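You operate a simulated robot arm through the tools that you are given. There is no shell and no other tool. Be economical: measure what you need, move in short steps, check, and stop when the job is done.

The job below is to be done with a simulated two-armed robot. You get a single attempt, and the scene is never put back.

TASK
Wipe up the spill on the table top with the orange towel there and put it back.
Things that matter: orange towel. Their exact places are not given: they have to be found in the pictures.

Only the result counts: the job must be done as asked and must still hold three seconds after the hand-in. Knocking over, shifting, dropping, spilling or breaking anything else fails it. Flat cloth is picked up by pressing the open fingertips on it (5 to 10 N) and closing them slowly along it; thin cloth reads only 2 to 8 mm in the jaws.

THE ROBOT
Two 7-joint arms with two-finger parallel grippers on one trunk, on a base that drives. Base frame: it is fixed to the floor where the robot stands at the start and does not move with it; the origin is under the middle of the robot, x ahead of it, y to its left, z up. Readings come in mm, degrees, newtons and seconds.
The left shoulder is at the start at [50, 161, 1210], the right one opposite. With the tool pointing down near the work surface each hand reaches from about 100 to 660 mm from the robot's upright axis, wherever it stands, measured 20 degrees to its own side. Payload 3.43 kg a hand.
The tool frame of a hand sits at the grasp point between the pads (the TCP): z along the fingers, y along the line on which they close. The tips reach 30 mm beyond it. The gripper opens to 94 mm. The fingers are 28 mm wide and 10 mm thick; the gripper's body (50 by 96 mm) begins 55 mm behind the TCP.
Orientation is that of the tool frame in the base frame, as a unit quaternion [x, y, z, w]. With the fingers straight down and closing along the base's y, the tool's x points along the base's -x, its y along +y and its z along -z.

THE INTERFACE
- The arms move only by the tool servo_tool. It takes "left_series", "right_series" or both (then of equal length, played together; a hand with none holds still); each is a list of rows, each an object (a shift or turn left out is 0, a gripper value left out holds the last) with "angular": the turn, a rotation vector about the base's x, y, z in degrees, a list of three; "linear": the shift along the base's x, y, z in cm, a list of three; "hand": the finger opening in cm, from 0 to 9.4. In form: [{"angular": [wx, wy, wz], "linear": [dx, dy, dz], "hand": hand}, ...]. A call has 1 to 20 rows; each row is the pose to reach, as a shift and turn from the pose commanded when the call began. A row lasts 0.2 s, in which the tool goes at most 50 mm and 8.6 degrees; a call with a longer step from one row to the next is refused whole, and so is a gripper value outside its range. Where a pose cannot be reached the arm comes as near as it can. A force on the tool above 40 N (or 10 N above the force at the start of the call, whichever is more), or a blocked arm, ends the call early, and 0.2 s more pass. The fingers move at their own pace (about 45 mm/s each) and stop on an object; they squeeze with about 20 N. The grip force told is the motor's: it shows also when the fingers shut on nothing. Time passes only in rows, and 0.2 s behind the last, so rows that repeat a pose let the fingers close. The reply holds the time, the measured pose of the TCP, the force on the tool along the base axes, the opening and the grip force, in the units named above and with some noise, with the torque about the TCP (base axes, N m) and any sound that the robot's microphone picked up.
- Cameras (640 x 400 px; columns grow to the right, rows downward): "scene" is now at [123.4, -30.9, 1343.8]; the picture's right is [-0.34, -0.94, 0.00], its down [-0.44, 0.16, -0.88] and it looks along [0.83, -0.30, -0.47] (base axes); focal length 282 px, centre (320, 200). "left" rides on the left gripper at [76, -14, -102] in its tool frame; the picture's right is [0.18, 0.98, 0.00], its down [-0.75, 0.14, -0.64] and it looks along [-0.63, 0.12, 0.77] (tool axes); focal length 243 px, centre (320, 200). "right" rides on the right gripper at [76, 14, -102] in its tool frame; the picture's right is [-0.18, 0.98, 0.00], its down [-0.75, -0.14, -0.64] and it looks along [-0.63, -0.12, 0.77] (tool axes); focal length 243 px, centre (320, 200).
- snapshot(camera): a new picture of that camera. It takes no simulated time.
- lift_body(by): slides the trunk up (or, below 0, down) by that many mm; the arms and the scene camera ride with it, the base frame stays. It gives what a move gives, with no picture.
- steer(legs): drives the robot by 1 to 6 legs, each [ahead, left, turn to the left] in mm, mm and degrees, along the robot's own axes; the way and the turn of a leg run together, so that a leg with both is an arc; at most 1500 mm and 180 degrees a leg. The arms and the cameras ride along, it lands a little off, and it stops where it bumps. It gives what a move gives.
- pan_tilt(pan, tilt): turns the head with the scene camera to pan (to the left, within 80 degrees either way) and tilt (down, from -29 to 69), counted from straight ahead of the robot. It gives what a move gives.
- locate(camera, pixels): there is no depth. For up to 12 entries [column, row, z] of the newest picture of that camera ("zoom" is the newest enlarged one), the place [x, y] in the base frame at which the ray of that pixel passes the height z, good to about 3 mm. It takes no simulated time.
- close_up(camera, box): a new picture of the part [left, top, right, bottom] of that camera's present view, enlarged. It takes no simulated time.
- job_done(): hands the job in; it is judged then, once.

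Go step by step. Measure first, check grasps and placings, and put right what went wrong. The budget is 80 turns and 62 pictures, counting those below and the enlarged ones. Unless the task says otherwise, let go and move clear before handing in, and close with one line.

The tools are called after "Call:" as name(argument=value, ...) on one line, values as JSON. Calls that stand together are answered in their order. servo_tool: Moves the arms, as the interface text tells. Its arguments: {"type":"object","properties":{"left_series":{"type":"array"},"right_series":{"type":"array"}},"required":[]} The other tools are called the same way: lift_body (by) slides the trunk up or down; steer (legs) drives the base; pan_tilt (pan, tilt) turns the head that bears the scene camera; snapshot (camera) takes a picture; locate (camera, pixels) gives the place at which the rays of pixels pass given heights; close_up (camera, box) takes an enlarged picture of a part of a camera's view; job_done () hands the job in.

At the start:

```text
t: 0.0
left_tool_pos: [408.8, 5.1, 1176.5]
left_orientation: [0.0, 1.0, 0.001, 0.0]
left_wrist_force: [0.6, -0.3, -0.3]
left_moment: [0.02, 0.03, -0.04]
left_width: 94.1
left_gripper_force: 0.0
right_tool_pos: [289.5, -373.6, 1149.3]
right_orientation: [0.0, 1.0, 0.0, 0.0]
right_wrist_force: [-0.1, -0.2, -0.9]
right_moment: [0.02, -0.02, -0.01]
right_width: 94.0
right_gripper_force: 0.0
trunk travel left (down, up): [-238.0, 29.0]
robot x, y, heading: [0.2, 0.2, 0.1]
head pan, tilt: [-19.9, 28.1]
```

scene: 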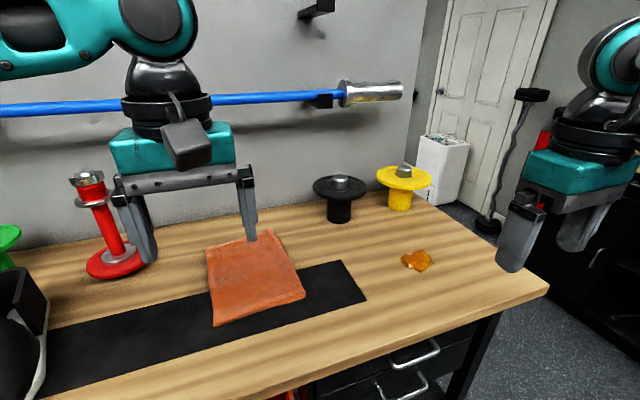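
right: 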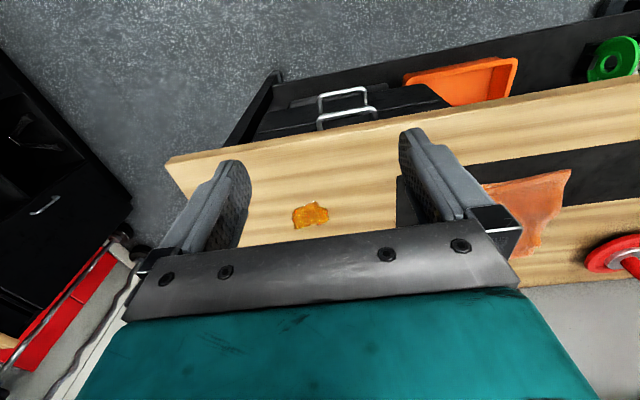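
left: 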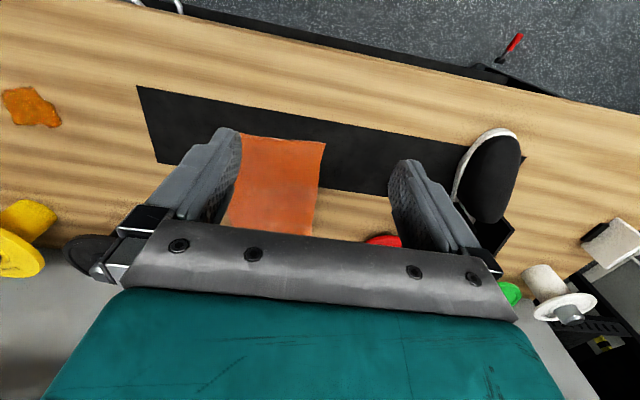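

The towel is at scene (255,277) and the spill at (417,260). I'll triangulate the table height from several cameras.

Call:
locate(camera="scene", pixels=[[417, 260, 800], [417, 260, 900], [417, 260, 1000], [366, 299, 900], [366, 299, 1000], [207, 249, 900], [271, 230, 900], [305, 294, 900], [214, 326, 900]])

Call:
locate(camera="left", pixels=[[32, 107, 800], [32, 107, 900], [32, 107, 1000], [137, 86, 900], [137, 86, 1000], [240, 134, 900], [325, 143, 900]])

Call:
locate(camera="right", pixels=[[311, 215, 800], [311, 215, 900], [311, 215, 1000]])

```text
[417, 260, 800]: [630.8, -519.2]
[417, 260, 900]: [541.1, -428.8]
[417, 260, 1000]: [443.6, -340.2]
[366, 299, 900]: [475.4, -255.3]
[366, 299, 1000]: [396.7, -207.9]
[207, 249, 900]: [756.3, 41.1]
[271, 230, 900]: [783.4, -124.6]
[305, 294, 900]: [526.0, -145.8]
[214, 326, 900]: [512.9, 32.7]
```

```text
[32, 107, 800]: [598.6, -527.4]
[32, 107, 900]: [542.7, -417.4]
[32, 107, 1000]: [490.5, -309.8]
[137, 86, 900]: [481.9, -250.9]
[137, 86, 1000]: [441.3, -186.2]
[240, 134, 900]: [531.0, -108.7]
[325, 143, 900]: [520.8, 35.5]
```

```text
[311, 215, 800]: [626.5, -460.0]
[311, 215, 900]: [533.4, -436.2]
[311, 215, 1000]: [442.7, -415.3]
```

Tabletop is about z=900; the towel spans about x 515–780, y −145 to 40. I'll look closer at the towel and the spill.

Call:
close_up(camera="scene", box=[180, 210, 340, 340])

Call:
close_up(camera="scene", box=[370, 230, 470, 290])

Call:
pan_tilt(pan=0, tilt=50)

Call:
snapshot(camera="scene")

```text
3.08 times, centred on (260, 275) of scene
```

zoom: 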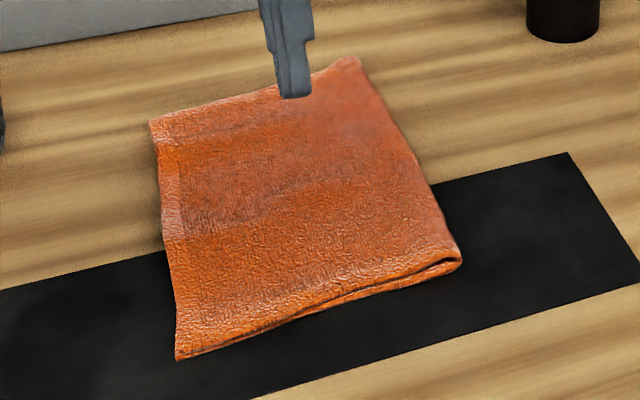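

```text
6.40 times, centred on (420, 260) of scene
```

zoom: 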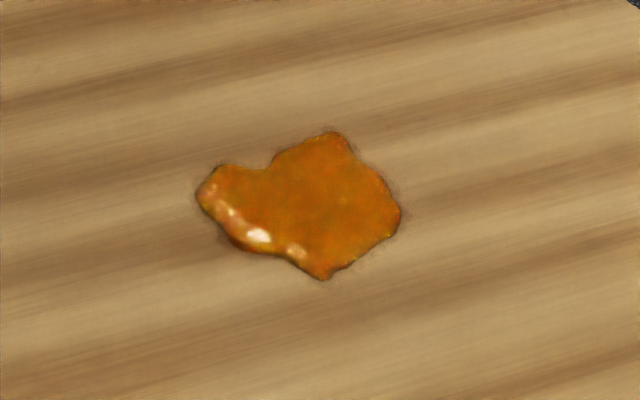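

```text
t: 0.8
left_tool_pos: [409.1, 6.0, 1177.7]
left_orientation: [0.0, 1.0, 0.0, 0.0]
left_wrist_force: [1.3, -0.1, 0.0]
left_moment: [-0.02, -0.02, 0.01]
left_width: 94.1
left_gripper_force: 0.2
right_tool_pos: [288.5, -373.4, 1148.0]
right_orientation: [0.0, 1.0, 0.0, 0.0]
right_wrist_force: [-0.2, -0.4, 0.1]
right_moment: [0.02, -0.02, 0.0]
right_width: 93.7
right_gripper_force: 0.1
trunk travel left (down, up): [-238.0, 29.0]
robot x, y, heading: [0.5, 2.3, 0.0]
head pan, tilt: [0.0, 50.0]
```

```text
56 pictures are left
```

scene: 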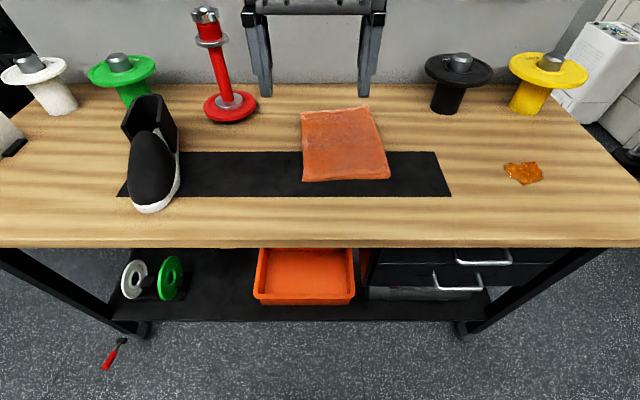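

The towel is folded, lying half on the black mat; nothing stands between towel and spill. I'll measure its corners and the table edge.

Call:
locate(camera="scene", pixels=[[300, 114, 903], [367, 105, 903], [390, 178, 903], [303, 181, 903], [320, 247, 900], [505, 172, 900], [523, 162, 900], [543, 172, 900], [524, 184, 900], [523, 173, 900]])

Call:
close_up(camera="scene", box=[280, 90, 410, 200])

```text
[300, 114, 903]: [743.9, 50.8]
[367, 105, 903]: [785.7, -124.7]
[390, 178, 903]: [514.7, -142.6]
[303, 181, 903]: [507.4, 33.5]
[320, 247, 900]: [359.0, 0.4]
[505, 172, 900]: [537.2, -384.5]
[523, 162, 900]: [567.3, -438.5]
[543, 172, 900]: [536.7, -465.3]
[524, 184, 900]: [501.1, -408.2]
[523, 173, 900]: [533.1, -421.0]
```

```text
3.64 times, centred on (345, 145) of scene
```

zoom: 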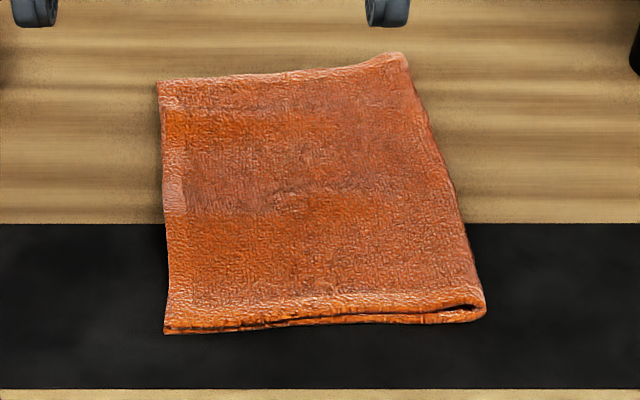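

Towel: x 507–785, y −142 to 50, fold on its right edge. The spill is centred at about (535,−423). I plan to use the left hand after driving right by about 300 mm and slightly ahead; first I'll check the space to the right.

Call:
pan_tilt(pan=-65, tilt=40)

Call:
snapshot(camera="scene")

```text
t: 2.2
left_tool_pos: [408.8, 6.5, 1176.6]
left_orientation: [0.0, 1.0, -0.001, 0.0]
left_wrist_force: [-0.8, 0.1, 0.2]
left_moment: [-0.01, -0.01, 0.04]
left_width: 93.9
left_gripper_force: 0.0
right_tool_pos: [290.9, -374.3, 1148.3]
right_orientation: [-0.001, 1.0, 0.0, 0.0]
right_wrist_force: [0.5, -0.2, 0.6]
right_moment: [-0.03, 0.0, 0.02]
right_width: 94.2
right_gripper_force: 0.1
trunk travel left (down, up): [-238.0, 29.0]
robot x, y, heading: [-3.6, 1.1, 0.2]
head pan, tilt: [-65.0, 40.0]
```

```text
54 pictures are left
```

scene: 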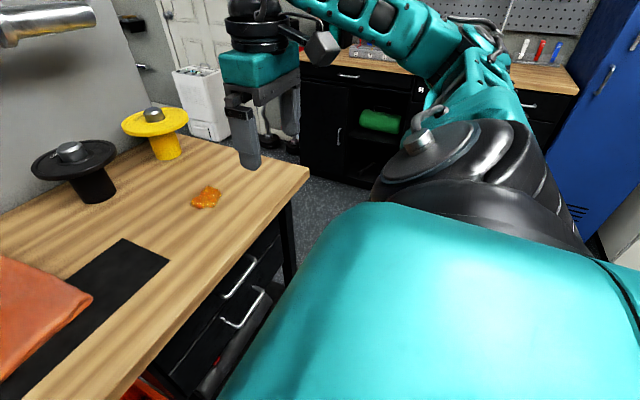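

There is plenty of free floor on the right. I'll drive right, then a little ahead.

Call:
steer(legs=[[0, -300, 0], [60, 0, 0]])

Call:
pan_tilt(pan=12, tilt=45)

Call:
snapshot(camera="scene")

```text
t: 4.8
left_tool_pos: [470.4, -295.2, 1175.4]
left_orientation: [-0.001, 1.0, 0.0, 0.0]
left_wrist_force: [-0.1, 0.4, -0.1]
left_moment: [0.03, 0.03, -0.01]
left_width: 94.0
left_gripper_force: 0.1
right_tool_pos: [349.4, -675.0, 1149.5]
right_orientation: [-0.001, 1.0, 0.0, 0.0]
right_wrist_force: [0.2, -1.1, -0.3]
right_moment: [0.02, 0.05, 0.01]
right_width: 94.1
right_gripper_force: 0.1
trunk travel left (down, up): [-238.0, 29.0]
robot x, y, heading: [60.8, -304.3, 0.2]
head pan, tilt: [-65.0, 40.0]
```

```text
t: 6.3
left_tool_pos: [467.8, -294.2, 1176.4]
left_orientation: [-0.001, 1.0, -0.001, 0.0]
left_wrist_force: [0.1, -0.6, -0.2]
left_moment: [0.02, 0.03, -0.01]
left_width: 94.1
left_gripper_force: 0.0
right_tool_pos: [349.1, -674.0, 1148.3]
right_orientation: [-0.001, 1.0, 0.0, 0.0]
right_wrist_force: [0.4, 0.1, 0.2]
right_moment: [-0.01, 0.0, 0.03]
right_width: 94.3
right_gripper_force: 0.0
trunk travel left (down, up): [-238.0, 29.0]
robot x, y, heading: [59.1, -299.6, 0.0]
head pan, tilt: [12.0, 45.0]
```

```text
53 pictures are left
```

scene: 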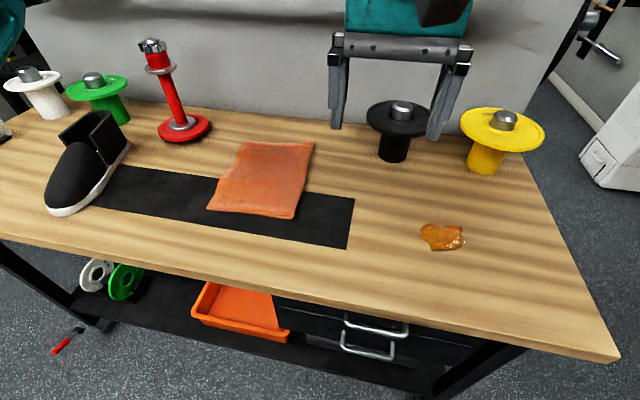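

Base is now at (59,−300) and the workspace is clear. I'll move the left hand above the towel near its fold, about (620,−95), to z≈960.

Call:
servo_tool(left_series=[{"linear": [2, 2.5, 0], "hand": 7}, {"linear": [5, 6.5, 0]}, {"linear": [8, 10.5, 0]}, {"linear": [11, 14.5, 0]}, {"linear": [13.5, 18, 0]}, {"linear": [15.2, 19.9, 0]}, {"linear": [15.2, 19.9, -4]}, {"linear": [15.2, 19.9, -8]}, {"linear": [15.2, 19.9, -12]}, {"linear": [15.2, 19.9, -16]}, {"linear": [15.2, 19.9, -19]}, {"linear": [15.2, 19.9, -20.5]}, {"linear": [15.2, 19.9, -21.5]}, {"linear": [15.2, 19.9, -21.5]}])

Call:
snapshot(camera="scene")

Call:
snapshot(camera="left")

```text
t: 9.3
left_tool_pos: [621.0, -97.8, 961.2]
left_orientation: [-0.001, 1.0, 0.0, 0.001]
left_wrist_force: [-0.6, 0.0, 0.3]
left_moment: [-0.01, 0.0, 0.01]
left_width: 70.0
left_gripper_force: 0.2
right_tool_pos: [347.8, -674.1, 1147.6]
right_orientation: [-0.002, 1.0, 0.0, 0.0]
right_wrist_force: [0.5, -0.1, -0.2]
right_moment: [0.04, 0.01, -0.01]
right_width: 94.3
right_gripper_force: 0.2
trunk travel left (down, up): [-238.0, 29.0]
robot x, y, heading: [59.8, -298.2, 0.0]
head pan, tilt: [12.0, 45.0]
```

```text
52 pictures are left
```

scene: 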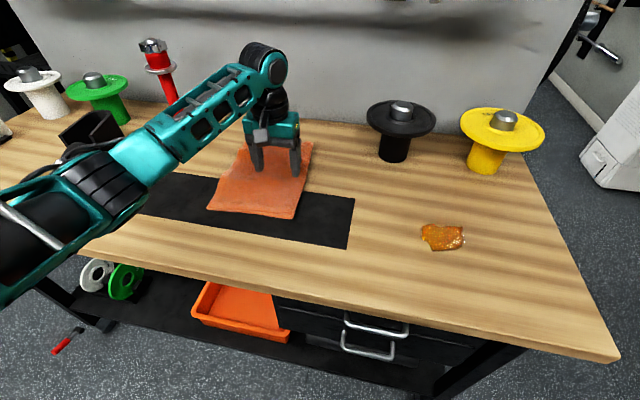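

```text
51 pictures are left
```

left: 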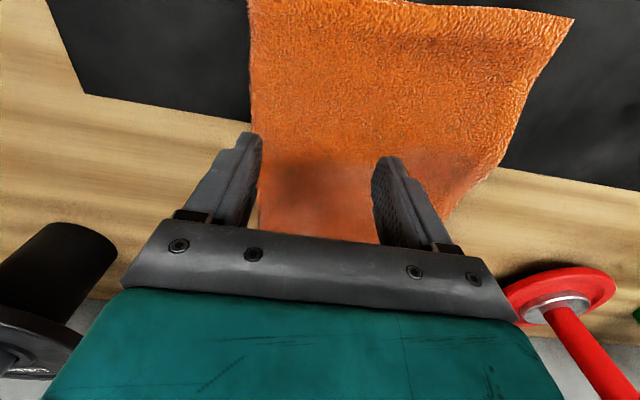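

The right finger sits right at the fold edge (col 255). I'll shift 2 cm left so both tips land on cloth, then descend until there is contact.

Call:
servo_tool(left_series=[{"linear": [0, 2, 0]}, {"linear": [0, 2, -0.7]}, {"linear": [0, 2, -1.4]}, {"linear": [0, 2, -1.8]}, {"linear": [0, 2, -2.0]}, {"linear": [0, 2, -2.0]}])

```text
t: 10.7
left_tool_pos: [620.7, -76.1, 941.5]
left_orientation: [-0.001, 1.0, 0.0, 0.0]
left_wrist_force: [0.2, -0.2, 1.7]
left_moment: [0.0, 0.01, 0.01]
left_width: 70.2
left_gripper_force: 0.1
right_tool_pos: [348.9, -675.4, 1148.6]
right_orientation: [0.0, 1.0, 0.0, 0.0]
right_wrist_force: [0.0, -0.6, -0.3]
right_moment: [-0.02, 0.0, -0.02]
right_width: 94.0
right_gripper_force: 0.1
trunk travel left (down, up): [-238.0, 29.0]
robot x, y, heading: [63.5, -299.1, -0.1]
head pan, tilt: [12.0, 45.0]
```

Tips are at about z 911 with first light contact (1.7 N). I'll continue in 2 mm steps.

Call:
servo_tool(left_series=[{"linear": [0, 0, -0.2]}, {"linear": [0, 0, -0.4]}, {"linear": [0, 0, -0.4]}])

```text
t: 11.5
left_tool_pos: [621.0, -75.6, 937.1]
left_orientation: [-0.001, 1.0, 0.0, 0.0]
left_wrist_force: [-0.3, 0.3, -0.5]
left_moment: [-0.07, -0.01, 0.01]
left_width: 70.2
left_gripper_force: 0.0
right_tool_pos: [349.3, -674.4, 1149.1]
right_orientation: [-0.001, 1.0, 0.0, 0.0]
right_wrist_force: [-0.1, -0.1, -0.3]
right_moment: [0.0, 0.0, -0.01]
right_width: 94.2
right_gripper_force: 0.1
trunk travel left (down, up): [-238.0, 29.0]
robot x, y, heading: [60.9, -300.9, -0.1]
head pan, tilt: [12.0, 45.0]
```

Call:
servo_tool(left_series=[{"linear": [0, 0, -0.2]}, {"linear": [0, 0, -0.4]}, {"linear": [0, 0, -0.4]}])

```text
t: 12.3
left_tool_pos: [620.9, -76.5, 933.2]
left_orientation: [-0.002, 1.0, -0.001, 0.0]
left_wrist_force: [-0.6, -0.9, -0.6]
left_moment: [-0.02, -0.04, -0.02]
left_width: 69.9
left_gripper_force: 0.0
right_tool_pos: [350.2, -674.3, 1148.8]
right_orientation: [-0.001, 1.0, 0.0, -0.001]
right_wrist_force: [0.6, -0.6, -0.3]
right_moment: [0.01, 0.01, 0.02]
right_width: 93.9
right_gripper_force: 0.0
trunk travel left (down, up): [-238.0, 29.0]
robot x, y, heading: [61.2, -304.7, -0.4]
head pan, tilt: [12.0, 45.0]
```

The tips read z≈903 with no force yet, so I'll continue down.

Call:
servo_tool(left_series=[{"linear": [0, 0, -0.1]}, {"linear": [0, 0, -0.2]}, {"linear": [0, 0, -0.2]}])

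Call:
close_up(camera="scene", box=[190, 110, 350, 230])

```text
t: 13.1
left_tool_pos: [620.0, -74.8, 931.3]
left_orientation: [0.0, 1.0, 0.0, 0.0]
left_wrist_force: [-0.3, -0.3, -0.7]
left_moment: [0.0, -0.01, -0.02]
left_width: 69.9
left_gripper_force: 0.1
right_tool_pos: [348.7, -673.7, 1150.5]
right_orientation: [-0.001, 1.0, 0.0, 0.001]
right_wrist_force: [0.1, 0.4, -0.9]
right_moment: [-0.05, 0.03, 0.0]
right_width: 93.9
right_gripper_force: 0.1
trunk travel left (down, up): [-238.0, 29.0]
robot x, y, heading: [61.7, -302.2, 0.3]
head pan, tilt: [12.0, 45.0]
```

```text
3.33 times, centred on (270, 170) of scene
```

zoom: 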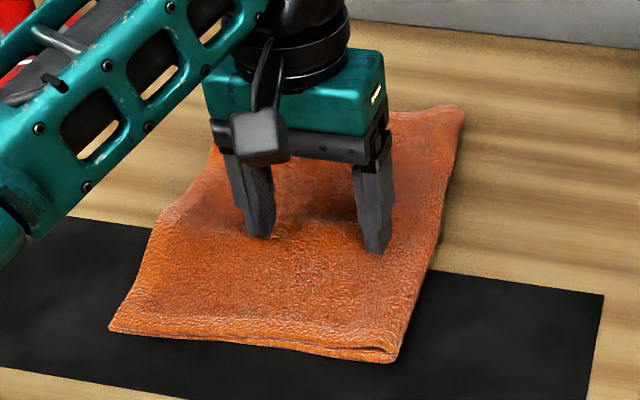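

The tips look about at the cloth; I'll keep going down until they press.

Call:
servo_tool(left_series=[{"linear": [0, 0, -0.1]}, {"linear": [0, 0, -0.2]}, {"linear": [0, 0, -0.3]}, {"linear": [0, 0, -0.3]}])

```text
t: 14.1
left_tool_pos: [620.8, -75.9, 929.8]
left_orientation: [0.0, 1.0, 0.0, -0.001]
left_wrist_force: [-0.8, 0.0, 0.3]
left_moment: [0.0, -0.01, 0.0]
left_width: 70.0
left_gripper_force: 0.0
right_tool_pos: [349.1, -673.4, 1148.8]
right_orientation: [-0.002, 1.0, 0.0, 0.0]
right_wrist_force: [0.1, 0.1, -0.8]
right_moment: [-0.02, 0.0, 0.0]
right_width: 94.0
right_gripper_force: 0.0
trunk travel left (down, up): [-238.0, 29.0]
robot x, y, heading: [59.2, -298.5, -0.1]
head pan, tilt: [12.0, 45.0]
```

Call:
servo_tool(left_series=[{"linear": [0, 0, -0.2]}, {"linear": [0, 0, -0.4]}, {"linear": [0, 0, -0.4]}])

```text
t: 14.9
left_tool_pos: [620.0, -75.7, 924.2]
left_orientation: [-0.001, 1.0, -0.001, 0.0]
left_wrist_force: [-0.3, 0.9, 0.2]
left_moment: [0.01, 0.0, -0.02]
left_width: 70.0
left_gripper_force: 0.1
right_tool_pos: [348.5, -675.1, 1148.4]
right_orientation: [-0.001, 1.0, 0.0, 0.0]
right_wrist_force: [-0.3, 0.6, 0.4]
right_moment: [-0.03, -0.02, 0.0]
right_width: 94.0
right_gripper_force: 0.0
trunk travel left (down, up): [-238.0, 29.0]
robot x, y, heading: [58.3, -297.3, 0.4]
head pan, tilt: [12.0, 45.0]
```

Still free at tip z≈894; I'll continue.

Call:
servo_tool(left_series=[{"linear": [0, 0, -0.2]}, {"linear": [0, 0, -0.4]}, {"linear": [0, 0, -0.4]}])

Call:
close_up(camera="scene", box=[190, 110, 350, 230])

```text
t: 15.7
left_tool_pos: [621.4, -76.5, 920.5]
left_orientation: [-0.001, 1.0, -0.001, 0.0]
left_wrist_force: [-0.3, 0.7, 0.4]
left_moment: [0.0, 0.0, -0.01]
left_width: 70.2
left_gripper_force: 0.0
right_tool_pos: [349.1, -674.1, 1148.7]
right_orientation: [-0.001, 1.0, 0.0, 0.0]
right_wrist_force: [0.5, -0.2, 0.4]
right_moment: [0.0, 0.0, 0.0]
right_width: 93.8
right_gripper_force: 0.1
trunk travel left (down, up): [-238.0, 29.0]
robot x, y, heading: [58.6, -304.6, -0.0]
head pan, tilt: [12.0, 45.0]
```

```text
3.33 times, centred on (270, 170) of scene
```

zoom: 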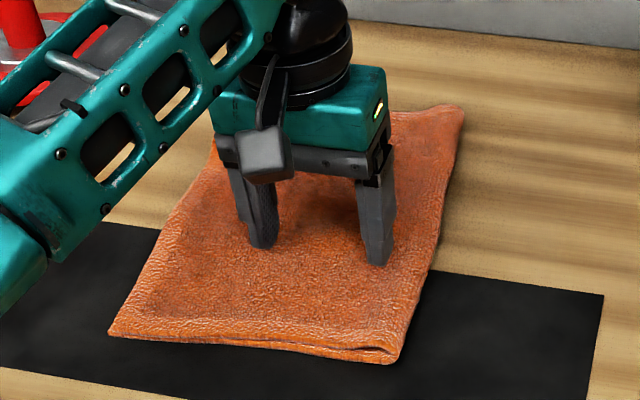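

No contact yet at tip z≈890. I'll continue in 1.5 mm steps; the 40 N stop is a safeguard.

Call:
servo_tool(left_series=[{"linear": [0, 0, -0.15]}, {"linear": [0, 0, -0.3]}, {"linear": [0, 0, -0.45]}, {"linear": [0, 0, -0.45]}])

```text
t: 16.7
left_tool_pos: [621.6, -76.1, 916.7]
left_orientation: [-0.001, 1.0, 0.0, 0.001]
left_wrist_force: [1.1, 2.2, 6.2]
left_moment: [0.04, -0.01, 0.01]
left_width: 70.0
left_gripper_force: 0.1
right_tool_pos: [349.7, -675.2, 1149.0]
right_orientation: [-0.001, 1.0, 0.0, -0.001]
right_wrist_force: [0.7, -0.2, 0.0]
right_moment: [-0.01, 0.01, 0.01]
right_width: 93.9
right_gripper_force: 0.1
trunk travel left (down, up): [-238.0, 29.0]
robot x, y, heading: [56.7, -298.6, 0.0]
head pan, tilt: [12.0, 45.0]
```

Contact at 6 N with the tips at z≈887. I'll close slowly along the cloth.

Call:
servo_tool(left_series=[{"hand": 6.6}, {"hand": 6.2}, {"hand": 5.8}, {"hand": 5.4}, {"hand": 5.0}, {"hand": 4.6}, {"hand": 4.2}, {"hand": 3.8}, {"hand": 3.4}, {"hand": 3.0}, {"hand": 2.6}, {"hand": 2.2}, {"hand": 1.8}, {"hand": 1.4}, {"hand": 1.0}, {"hand": 0.6}, {"hand": 0.2}, {"hand": 0}, {"hand": 0}])

Call:
close_up(camera="scene", box=[190, 110, 350, 230])

```text
t: 20.7
left_tool_pos: [619.4, -77.5, 916.3]
left_orientation: [-0.001, 1.0, 0.001, 0.001]
left_wrist_force: [-0.6, -0.8, 8.4]
left_moment: [0.03, -0.01, 0.04]
left_width: 10.1
left_gripper_force: 20.2
right_tool_pos: [348.7, -675.4, 1149.7]
right_orientation: [0.0, 1.0, 0.0, 0.001]
right_wrist_force: [-0.4, 0.4, 0.3]
right_moment: [0.0, 0.01, 0.02]
right_width: 94.0
right_gripper_force: 0.2
trunk travel left (down, up): [-238.0, 29.0]
robot x, y, heading: [58.9, -304.1, -0.0]
head pan, tilt: [12.0, 45.0]
```

```text
3.33 times, centred on (270, 170) of scene
```

zoom: 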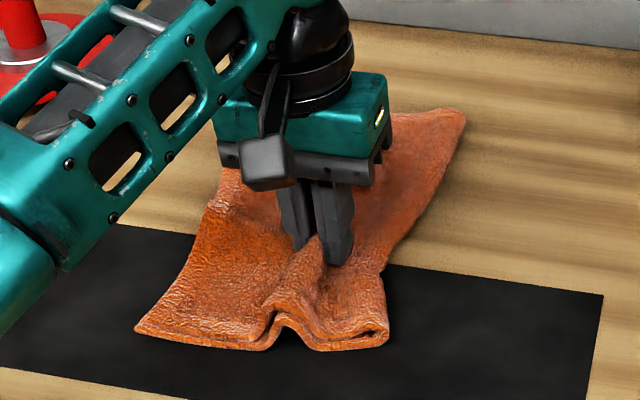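

Grasp holds 10 mm, with both layers caught. I'll relocate the spill at the corrected table height and lift to check the grip.

Call:
servo_tool(left_series=[{"linear": [0, 0, 0.5]}, {"linear": [0, 0, 2]}, {"linear": [0, 0, 4]}, {"linear": [0, 0, 6]}, {"linear": [0, 0, 8]}, {"linear": [0, 0, 10]}, {"linear": [0, 0, 10]}])

Call:
snapshot(camera="scene")

Call:
locate(camera="scene", pixels=[[443, 237, 882], [421, 230, 882], [465, 236, 882], [430, 250, 882], [430, 222, 882], [346, 248, 882], [355, 198, 882]])

```text
t: 22.3
left_tool_pos: [619.2, -76.0, 1016.7]
left_orientation: [-0.001, 1.0, 0.001, 0.0]
left_wrist_force: [-0.6, 0.3, -0.3]
left_moment: [0.03, 0.01, -0.01]
left_width: 9.5
left_gripper_force: 20.2
right_tool_pos: [348.0, -675.6, 1148.7]
right_orientation: [-0.001, 1.0, 0.0, 0.0]
right_wrist_force: [1.0, 0.1, -0.6]
right_moment: [0.01, -0.02, 0.05]
right_width: 94.0
right_gripper_force: 0.1
trunk travel left (down, up): [-238.0, 29.0]
robot x, y, heading: [59.5, -301.5, -0.3]
head pan, tilt: [12.0, 45.0]
```

```text
47 pictures are left
```

scene: 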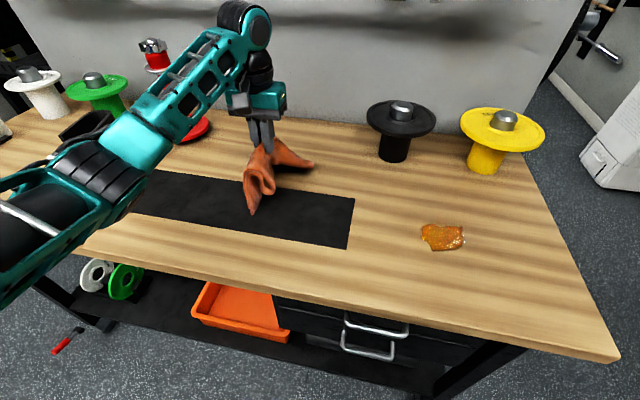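

```text
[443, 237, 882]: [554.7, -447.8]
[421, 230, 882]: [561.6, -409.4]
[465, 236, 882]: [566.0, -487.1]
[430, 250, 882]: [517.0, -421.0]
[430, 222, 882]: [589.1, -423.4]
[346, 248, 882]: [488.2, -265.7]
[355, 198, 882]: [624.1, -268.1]
```

The towel is firmly held. I'll carry it over the spill, whose corrected centre is about (550,−446).

Call:
servo_tool(left_series=[{"linear": [0, -2, 2]}, {"linear": [-1, -5, 3]}, {"linear": [-2, -9, 3]}, {"linear": [-3, -13, 3]}, {"linear": [-4, -17, 3]}, {"linear": [-5, -21, 3]}, {"linear": [-6, -25, 3]}, {"linear": [-6.5, -29, 3]}, {"linear": [-7, -33, 3]}, {"linear": [-7, -36, 3]}, {"linear": [-7, -37, 3]}, {"linear": [-7, -37, 0]}, {"linear": [-7, -37, -3]}, {"linear": [-7, -37, -6]}, {"linear": [-7, -37, -7.5]}, {"linear": [-7, -37, -8.5]}, {"linear": [-7, -37, -8.5]}])

Call:
snapshot(camera="scene")

```text
t: 25.9
left_tool_pos: [548.1, -446.9, 931.3]
left_orientation: [0.0, 1.0, -0.001, 0.0]
left_wrist_force: [-0.6, -1.1, 9.5]
left_moment: [-0.03, -0.04, -0.01]
left_width: 9.5
left_gripper_force: 20.0
right_tool_pos: [348.8, -675.1, 1149.2]
right_orientation: [-0.001, 1.0, 0.0, 0.0]
right_wrist_force: [0.6, 0.2, 0.8]
right_moment: [0.0, 0.01, -0.02]
right_width: 94.2
right_gripper_force: 0.0
trunk travel left (down, up): [-238.0, 29.0]
robot x, y, heading: [60.6, -300.5, 0.2]
head pan, tilt: [12.0, 45.0]
```

```text
46 pictures are left
```

scene: 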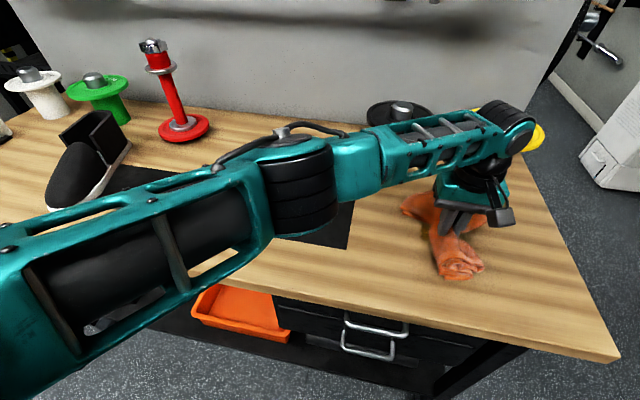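

Cloth presses on the spill at 9.5 N. I'll scrub across the spill's extent in both directions.

Call:
servo_tool(left_series=[{"linear": [0, -2, -0.2]}, {"linear": [0, -4, -0.2]}, {"linear": [0, -6, -0.2]}, {"linear": [0, -4, -0.2]}, {"linear": [0, -2, -0.2]}, {"linear": [0, 0, -0.2]}, {"linear": [0, 2, -0.2]}, {"linear": [0, 4, -0.2]}, {"linear": [0, 6, -0.2]}, {"linear": [-2, 5, -0.2]}, {"linear": [-3, 3, -0.2]}, {"linear": [-3, 0, -0.2]}, {"linear": [-3, -3, -0.2]}, {"linear": [-3, -6, -0.2]}, {"linear": [0, -6, -0.2]}, {"linear": [3, -5, -0.2]}, {"linear": [3, -2, -0.2]}, {"linear": [3, 1, -0.2]}, {"linear": [3, 4, -0.2]}, {"linear": [3, 6, -0.2]}])

Call:
snapshot(camera="scene")

```text
t: 30.1
left_tool_pos: [581.4, -385.8, 929.5]
left_orientation: [-0.001, 1.0, 0.001, 0.001]
left_wrist_force: [0.6, -0.3, 3.3]
left_moment: [-0.06, -0.05, 0.01]
left_width: 9.8
left_gripper_force: 20.5
left hand out of reach, approached as far as the arm can: row 1, 2, 3, 4, 5, 13, 14, 15, 16, 17, 18
right_tool_pos: [349.5, -674.1, 1148.6]
right_orientation: [0.0, 1.0, 0.0, 0.0]
right_wrist_force: [-0.1, -0.6, -0.3]
right_moment: [0.0, -0.01, -0.03]
right_width: 93.9
right_gripper_force: 0.0
trunk travel left (down, up): [-238.0, 29.0]
robot x, y, heading: [58.9, -301.6, 0.2]
head pan, tilt: [12.0, 45.0]
```

```text
45 pictures are left
```

scene: 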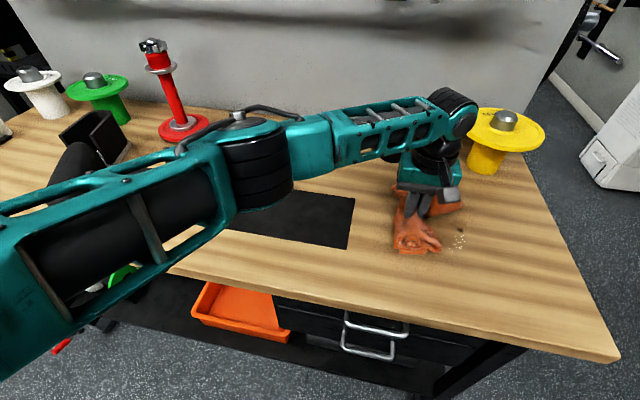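

Most of the spill is gone; dots remain around (457,240). That is at the edge of the left arm's reach, so I'll lift, drive right 150 mm and inspect.

Call:
servo_tool(left_series=[{"linear": [0, 1, 3]}, {"linear": [0, 3, 7]}, {"linear": [0, 6, 11]}, {"linear": [0, 9, 13]}, {"linear": [0, 9, 13]}])

Call:
steer(legs=[[0, -150, 0]])

Call:
snapshot(camera="scene")

```text
t: 31.3
left_tool_pos: [581.0, -296.3, 1060.2]
left_orientation: [0.0, 1.0, 0.002, 0.0]
left_wrist_force: [0.2, -0.3, -1.2]
left_moment: [-0.03, 0.02, 0.03]
left_width: 9.8
left_gripper_force: 19.8
right_tool_pos: [349.1, -674.8, 1149.0]
right_orientation: [0.0, 1.0, -0.001, 0.0]
right_wrist_force: [-0.5, 0.0, -0.7]
right_moment: [0.0, 0.01, -0.01]
right_width: 93.9
right_gripper_force: 0.1
trunk travel left (down, up): [-238.0, 29.0]
robot x, y, heading: [61.2, -299.6, -0.1]
head pan, tilt: [12.0, 45.0]
```

```text
t: 32.7
left_tool_pos: [581.6, -441.0, 1059.3]
left_orientation: [-0.002, 1.0, 0.001, 0.0]
left_wrist_force: [0.1, 1.1, 0.0]
left_moment: [0.03, -0.01, -0.02]
left_width: 9.5
left_gripper_force: 19.3
right_tool_pos: [350.5, -820.5, 1148.1]
right_orientation: [-0.001, 1.0, 0.001, 0.001]
right_wrist_force: [-0.7, -0.7, 0.5]
right_moment: [-0.01, 0.06, 0.02]
right_width: 94.0
right_gripper_force: 0.1
trunk travel left (down, up): [-238.0, 29.0]
robot x, y, heading: [59.2, -447.5, 0.2]
head pan, tilt: [12.0, 45.0]
```

```text
44 pictures are left
```

scene: 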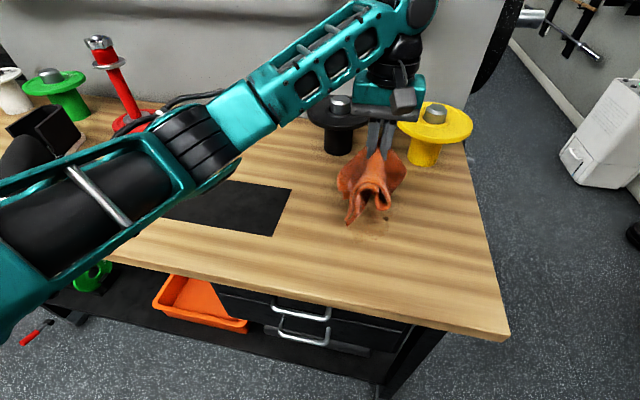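

Only faint dots remain near (380,220). I'll zoom in there and check clearance to the yellow spool.

Call:
close_up(camera="scene", box=[320, 180, 450, 260])

Call:
locate(camera="scene", pixels=[[422, 166, 882], [336, 156, 882], [386, 219, 882], [434, 143, 970]])

```text
4.92 times, centred on (385, 220) of scene
```

zoom: 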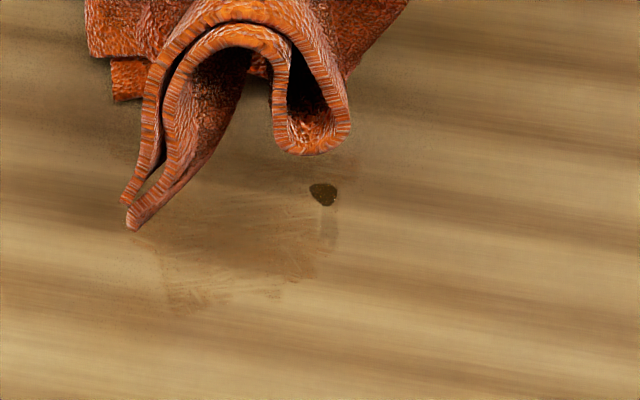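

```text
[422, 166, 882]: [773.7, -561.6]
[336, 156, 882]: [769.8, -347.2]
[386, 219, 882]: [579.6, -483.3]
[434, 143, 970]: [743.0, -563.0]
```

A faint smear plus a dark dot at zoom (324,194) remain. I'll measure the smear bounds and scrub again.

Call:
locate(camera="zoom", pixels=[[324, 194, 882], [150, 300, 882], [330, 260, 882], [140, 240, 882], [350, 160, 882]])

Call:
servo_tool(left_series=[{"linear": [-1, 0, -3]}, {"linear": [-2, -1, -6]}, {"linear": [-3, -1, -9]}, {"linear": [-3, -1, -11]}, {"linear": [-3, -1, -12]}, {"linear": [-3, -1, -13]}, {"linear": [-3, -1, -13.2]}])

```text
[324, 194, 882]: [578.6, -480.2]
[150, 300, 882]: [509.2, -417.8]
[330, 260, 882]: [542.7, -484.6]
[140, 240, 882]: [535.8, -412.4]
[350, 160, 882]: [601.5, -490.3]
```

```text
t: 34.3
left_tool_pos: [550.9, -451.0, 929.1]
left_orientation: [-0.002, 1.0, -0.001, 0.001]
left_wrist_force: [-0.4, -1.1, 7.6]
left_moment: [-0.04, 0.02, 0.01]
left_width: 9.9
left_gripper_force: 19.9
right_tool_pos: [348.2, -820.0, 1149.0]
right_orientation: [-0.002, 1.0, -0.001, 0.001]
right_wrist_force: [-0.6, 0.8, 0.1]
right_moment: [0.0, -0.02, -0.03]
right_width: 93.9
right_gripper_force: 0.0
trunk travel left (down, up): [-238.0, 29.0]
robot x, y, heading: [59.3, -445.2, 0.4]
head pan, tilt: [12.0, 45.0]
```

Pressing at 7.6 N. I'll scrub with wider strokes and slightly more pressure.

Call:
servo_tool(left_series=[{"linear": [0, 3, -0.3]}, {"linear": [0, 6, -0.3]}, {"linear": [-2, 5, -0.3]}, {"linear": [-4, 3, -0.3]}, {"linear": [-4, 0, -0.3]}, {"linear": [-4, -3, -0.3]}, {"linear": [-3, -6, -0.3]}, {"linear": [0, -6, -0.3]}, {"linear": [0, -3, -0.3]}, {"linear": [0, 0, -0.3]}, {"linear": [0, 3, -0.3]}, {"linear": [0, 6, -0.3]}, {"linear": [2, 4, -0.3]}, {"linear": [3, 1, -0.3]}, {"linear": [3, -2, -0.3]}, {"linear": [3, -5, -0.3]}, {"linear": [5, -7, -0.3]}, {"linear": [5, -4, -0.3]}, {"linear": [4, -1, -0.3]}, {"linear": [4, 2, -0.3]}])

Call:
servo_tool(left_series=[{"linear": [0, 1, 3]}, {"linear": [0, 4, 6]}, {"linear": [0, 8, 9]}, {"linear": [0, 11, 12]}, {"linear": [0, 12, 13]}])

Call:
snapshot(camera="scene")

Call:
close_up(camera="scene", box=[320, 180, 450, 260])

```text
t: 38.5
left_tool_pos: [590.0, -434.0, 927.2]
left_orientation: [-0.001, 1.0, -0.001, 0.002]
left_wrist_force: [0.7, -6.5, 16.0]
left_moment: [-0.2, -0.01, 0.05]
left_width: 9.5
left_gripper_force: 19.8
right_tool_pos: [347.5, -820.7, 1149.4]
right_orientation: [-0.002, 1.0, 0.001, 0.0]
right_wrist_force: [-0.1, 0.0, 0.8]
right_moment: [-0.01, -0.01, 0.02]
right_width: 94.2
right_gripper_force: 0.1
trunk travel left (down, up): [-238.0, 29.0]
robot x, y, heading: [58.3, -446.1, 0.5]
head pan, tilt: [12.0, 45.0]
```

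```text
t: 39.7
left_tool_pos: [589.8, -309.4, 1054.3]
left_orientation: [-0.003, 1.0, 0.001, 0.0]
left_wrist_force: [-0.5, 0.5, -1.0]
left_moment: [-0.02, 0.0, 0.0]
left_width: 9.8
left_gripper_force: 20.3
right_tool_pos: [349.0, -819.8, 1149.2]
right_orientation: [-0.002, 1.0, 0.0, -0.001]
right_wrist_force: [-0.5, 0.7, 0.1]
right_moment: [0.03, -0.01, 0.04]
right_width: 93.9
right_gripper_force: 0.0
trunk travel left (down, up): [-238.0, 29.0]
robot x, y, heading: [60.7, -447.6, 0.5]
head pan, tilt: [12.0, 45.0]
```

```text
42 pictures are left
```

scene: 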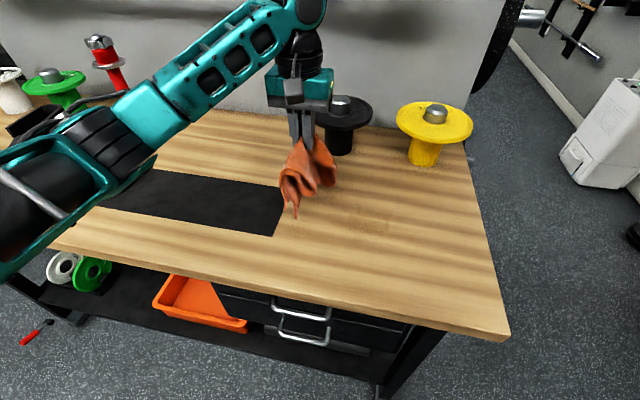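

```text
4.92 times, centred on (385, 220) of scene
```

zoom: 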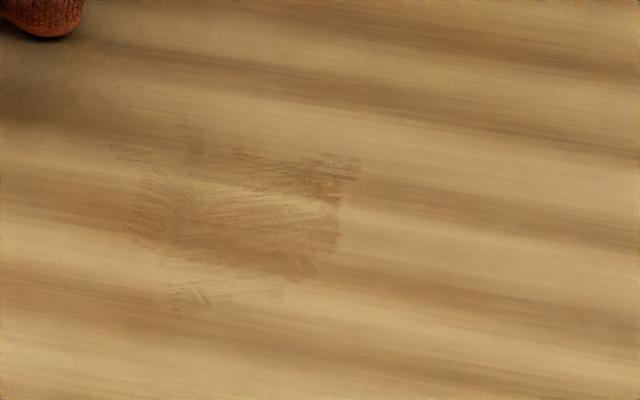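

A faint smear remains, strongest at zoom (335,175). One more thorough pass.

Call:
servo_tool(left_series=[{"linear": [-1, -4, 0]}, {"linear": [-2, -8, -1]}, {"linear": [-2, -12, -4]}, {"linear": [-2, -15, -8]}, {"linear": [-1, -17, -11]}, {"linear": [0, -18, -12.5]}, {"linear": [0, -18, -13]}])

Call:
servo_tool(left_series=[{"linear": [0, -2, 0]}, {"linear": [1.5, -1, 0]}, {"linear": [1.5, 2, 0]}, {"linear": [0, 4, 0]}, {"linear": [-1.5, 2, 0]}, {"linear": [-1.5, -1, 0]}, {"linear": [-2, -3, 0]}, {"linear": [-3.5, -2, 0]}, {"linear": [-3.5, 1, 0]}, {"linear": [-3.5, 4, 0]}, {"linear": [-3.5, 7, 0]}, {"linear": [-5, 7, 0]}, {"linear": [-5, 4, 0]}, {"linear": [-5, 1, 0]}, {"linear": [-6, -2, 0]}, {"linear": [-7, 1, 0]}, {"linear": [-7, 4, 0]}, {"linear": [-7.5, 7, 0]}, {"linear": [-8.5, 5, 0]}, {"linear": [-8.5, 2, 0]}])

Call:
servo_tool(left_series=[{"linear": [1, 3, 0]}, {"linear": [2, 6, 0]}, {"linear": [2, 9, 2]}, {"linear": [2, 12, 6]}, {"linear": [2, 15, 10]}, {"linear": [2, 17, 13]}, {"linear": [2, 18, 13]}])

Call:
snapshot(camera="scene")

Call:
close_up(camera="scene", box=[320, 180, 450, 260])

```text
t: 41.3
left_tool_pos: [590.4, -491.3, 926.0]
left_orientation: [-0.002, 1.0, -0.001, 0.003]
left_wrist_force: [-0.6, 3.0, 14.5]
left_moment: [0.16, -0.12, 0.08]
left_width: 9.8
left_gripper_force: 20.0
right_tool_pos: [348.0, -819.3, 1149.2]
right_orientation: [-0.002, 1.0, -0.001, 0.001]
right_wrist_force: [-0.1, 0.7, -0.5]
right_moment: [0.03, -0.01, 0.04]
right_width: 93.9
right_gripper_force: 0.1
trunk travel left (down, up): [-238.0, 29.0]
robot x, y, heading: [60.0, -447.5, 0.3]
head pan, tilt: [12.0, 45.0]
```

```text
t: 45.5
left_tool_pos: [503.9, -470.4, 925.1]
left_orientation: [-0.003, 1.0, 0.001, 0.002]
left_wrist_force: [-1.9, 4.8, 18.3]
left_moment: [0.22, -0.17, 0.08]
left_width: 10.0
left_gripper_force: 19.9
right_tool_pos: [348.1, -819.4, 1149.8]
right_orientation: [-0.002, 1.0, 0.0, 0.001]
right_wrist_force: [0.3, -0.3, 0.6]
right_moment: [-0.04, 0.01, -0.01]
right_width: 94.1
right_gripper_force: 0.0
trunk travel left (down, up): [-238.0, 29.0]
robot x, y, heading: [60.8, -450.8, 0.3]
head pan, tilt: [12.0, 45.0]
```

```text
t: 47.1
left_tool_pos: [525.6, -290.2, 1055.0]
left_orientation: [-0.001, 1.0, -0.001, -0.001]
left_wrist_force: [-0.9, -1.1, 0.3]
left_moment: [-0.02, 0.01, 0.04]
left_width: 9.8
left_gripper_force: 19.7
right_tool_pos: [349.8, -819.3, 1148.6]
right_orientation: [0.0, 1.0, 0.0, 0.0]
right_wrist_force: [-0.2, 0.6, -0.2]
right_moment: [0.01, 0.02, 0.0]
right_width: 94.4
right_gripper_force: 0.0
trunk travel left (down, up): [-238.0, 29.0]
robot x, y, heading: [58.1, -447.4, 0.4]
head pan, tilt: [12.0, 45.0]
```

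```text
40 pictures are left
```

scene: 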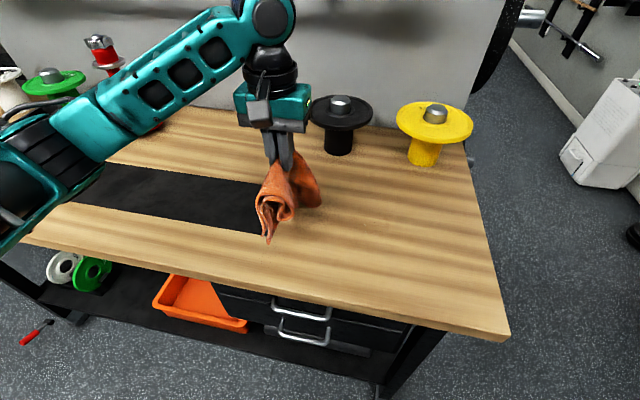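

```text
4.92 times, centred on (385, 220) of scene
```

zoom: 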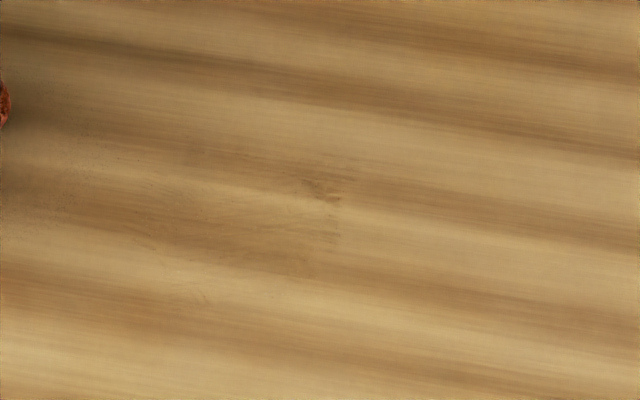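

Almost clean; only a trace at zoom (325,190), about (583,−480). One last short pass there, then return.

Call:
servo_tool(left_series=[{"linear": [2, -4, 0]}, {"linear": [4, -8, 0]}, {"linear": [5.5, -12, -2]}, {"linear": [5.5, -16, -6]}, {"linear": [5.5, -18, -10]}, {"linear": [5.5, -18, -12.5]}, {"linear": [5.5, -18, -13]}, {"linear": [5.5, -20.5, -13]}, {"linear": [7, -18, -13]}, {"linear": [7, -15, -13]}, {"linear": [5, -17, -13]}, {"linear": [4.5, -20, -13]}, {"linear": [3, -18, -13]}, {"linear": [3, -15, -13]}, {"linear": [1, -13, -13]}, {"linear": [1, -16, -13]}, {"linear": [1, -19, -13]}, {"linear": [-1, -17, -13]}, {"linear": [-1, -14, -13]}, {"linear": [-1, -11, -13]}])

Call:
servo_tool(left_series=[{"linear": [0, 1, 2]}, {"linear": [1, 4, 6]}, {"linear": [2, 7, 10]}, {"linear": [3, 10, 13]}, {"linear": [3, 13, 13]}, {"linear": [3, 13, 13]}])

Call:
steer(legs=[[0, 150, 0]])

Call:
snapshot(camera="scene")

Call:
close_up(camera="scene", box=[380, 190, 510, 270])

```text
refused: row 4 steps farther than a row can; nothing moved
```

```text
refused: row 2 steps farther than a row can; nothing moved
```

```text
t: 48.5
left_tool_pos: [526.7, -144.2, 1054.4]
left_orientation: [-0.001, 1.0, 0.0, 0.0]
left_wrist_force: [0.0, 0.8, 0.2]
left_moment: [0.0, -0.02, 0.04]
left_width: 9.4
left_gripper_force: 19.6
right_tool_pos: [348.8, -673.5, 1148.0]
right_orientation: [0.0, 1.0, 0.0, 0.0]
right_wrist_force: [0.7, -0.1, 0.0]
right_moment: [-0.06, -0.02, 0.02]
right_width: 93.8
right_gripper_force: 0.1
trunk travel left (down, up): [-238.0, 29.0]
robot x, y, heading: [58.2, -299.4, -0.2]
head pan, tilt: [12.0, 45.0]
```

```text
38 pictures are left
```

scene: 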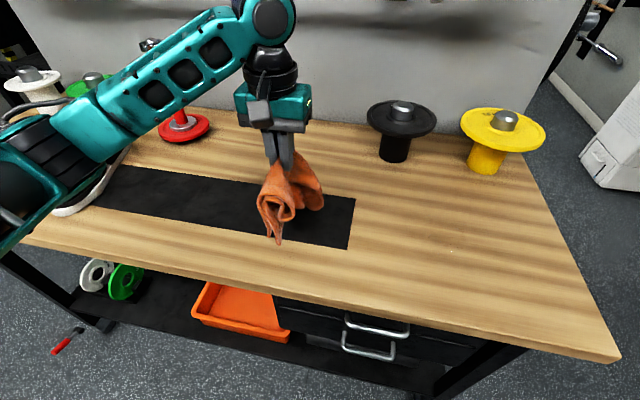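

```text
4.92 times, centred on (445, 230) of scene
```

zoom: 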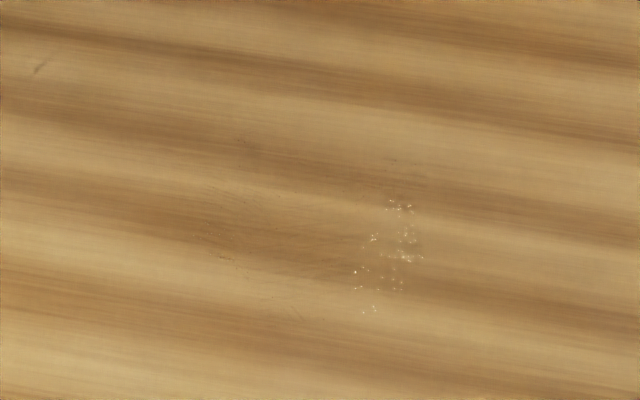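

The servo calls were refused for overlong steps, but the drive happened. Glinting specks remain at zoom (360–410, 200–310), so I'll locate them and drive back for another pass.

Call:
locate(camera="zoom", pixels=[[400, 205, 882], [408, 250, 882], [365, 310, 882], [250, 145, 882], [230, 260, 882]])

Call:
steer(legs=[[0, -150, 0]])

```text
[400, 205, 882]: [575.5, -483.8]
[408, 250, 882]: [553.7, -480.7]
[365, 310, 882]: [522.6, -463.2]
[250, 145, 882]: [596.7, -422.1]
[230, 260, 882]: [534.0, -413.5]
```

```text
t: 49.8
left_tool_pos: [526.1, -291.8, 1055.7]
left_orientation: [-0.002, 1.0, 0.001, 0.0]
left_wrist_force: [0.3, -0.9, -0.6]
left_moment: [0.02, -0.01, 0.02]
left_width: 9.6
left_gripper_force: 20.2
right_tool_pos: [349.1, -822.0, 1148.9]
right_orientation: [-0.001, 1.0, 0.001, 0.0]
right_wrist_force: [0.2, 0.0, -0.4]
right_moment: [0.03, 0.0, 0.02]
right_width: 93.6
right_gripper_force: 0.1
trunk travel left (down, up): [-238.0, 29.0]
robot x, y, heading: [56.2, -445.0, 0.3]
head pan, tilt: [12.0, 45.0]
```

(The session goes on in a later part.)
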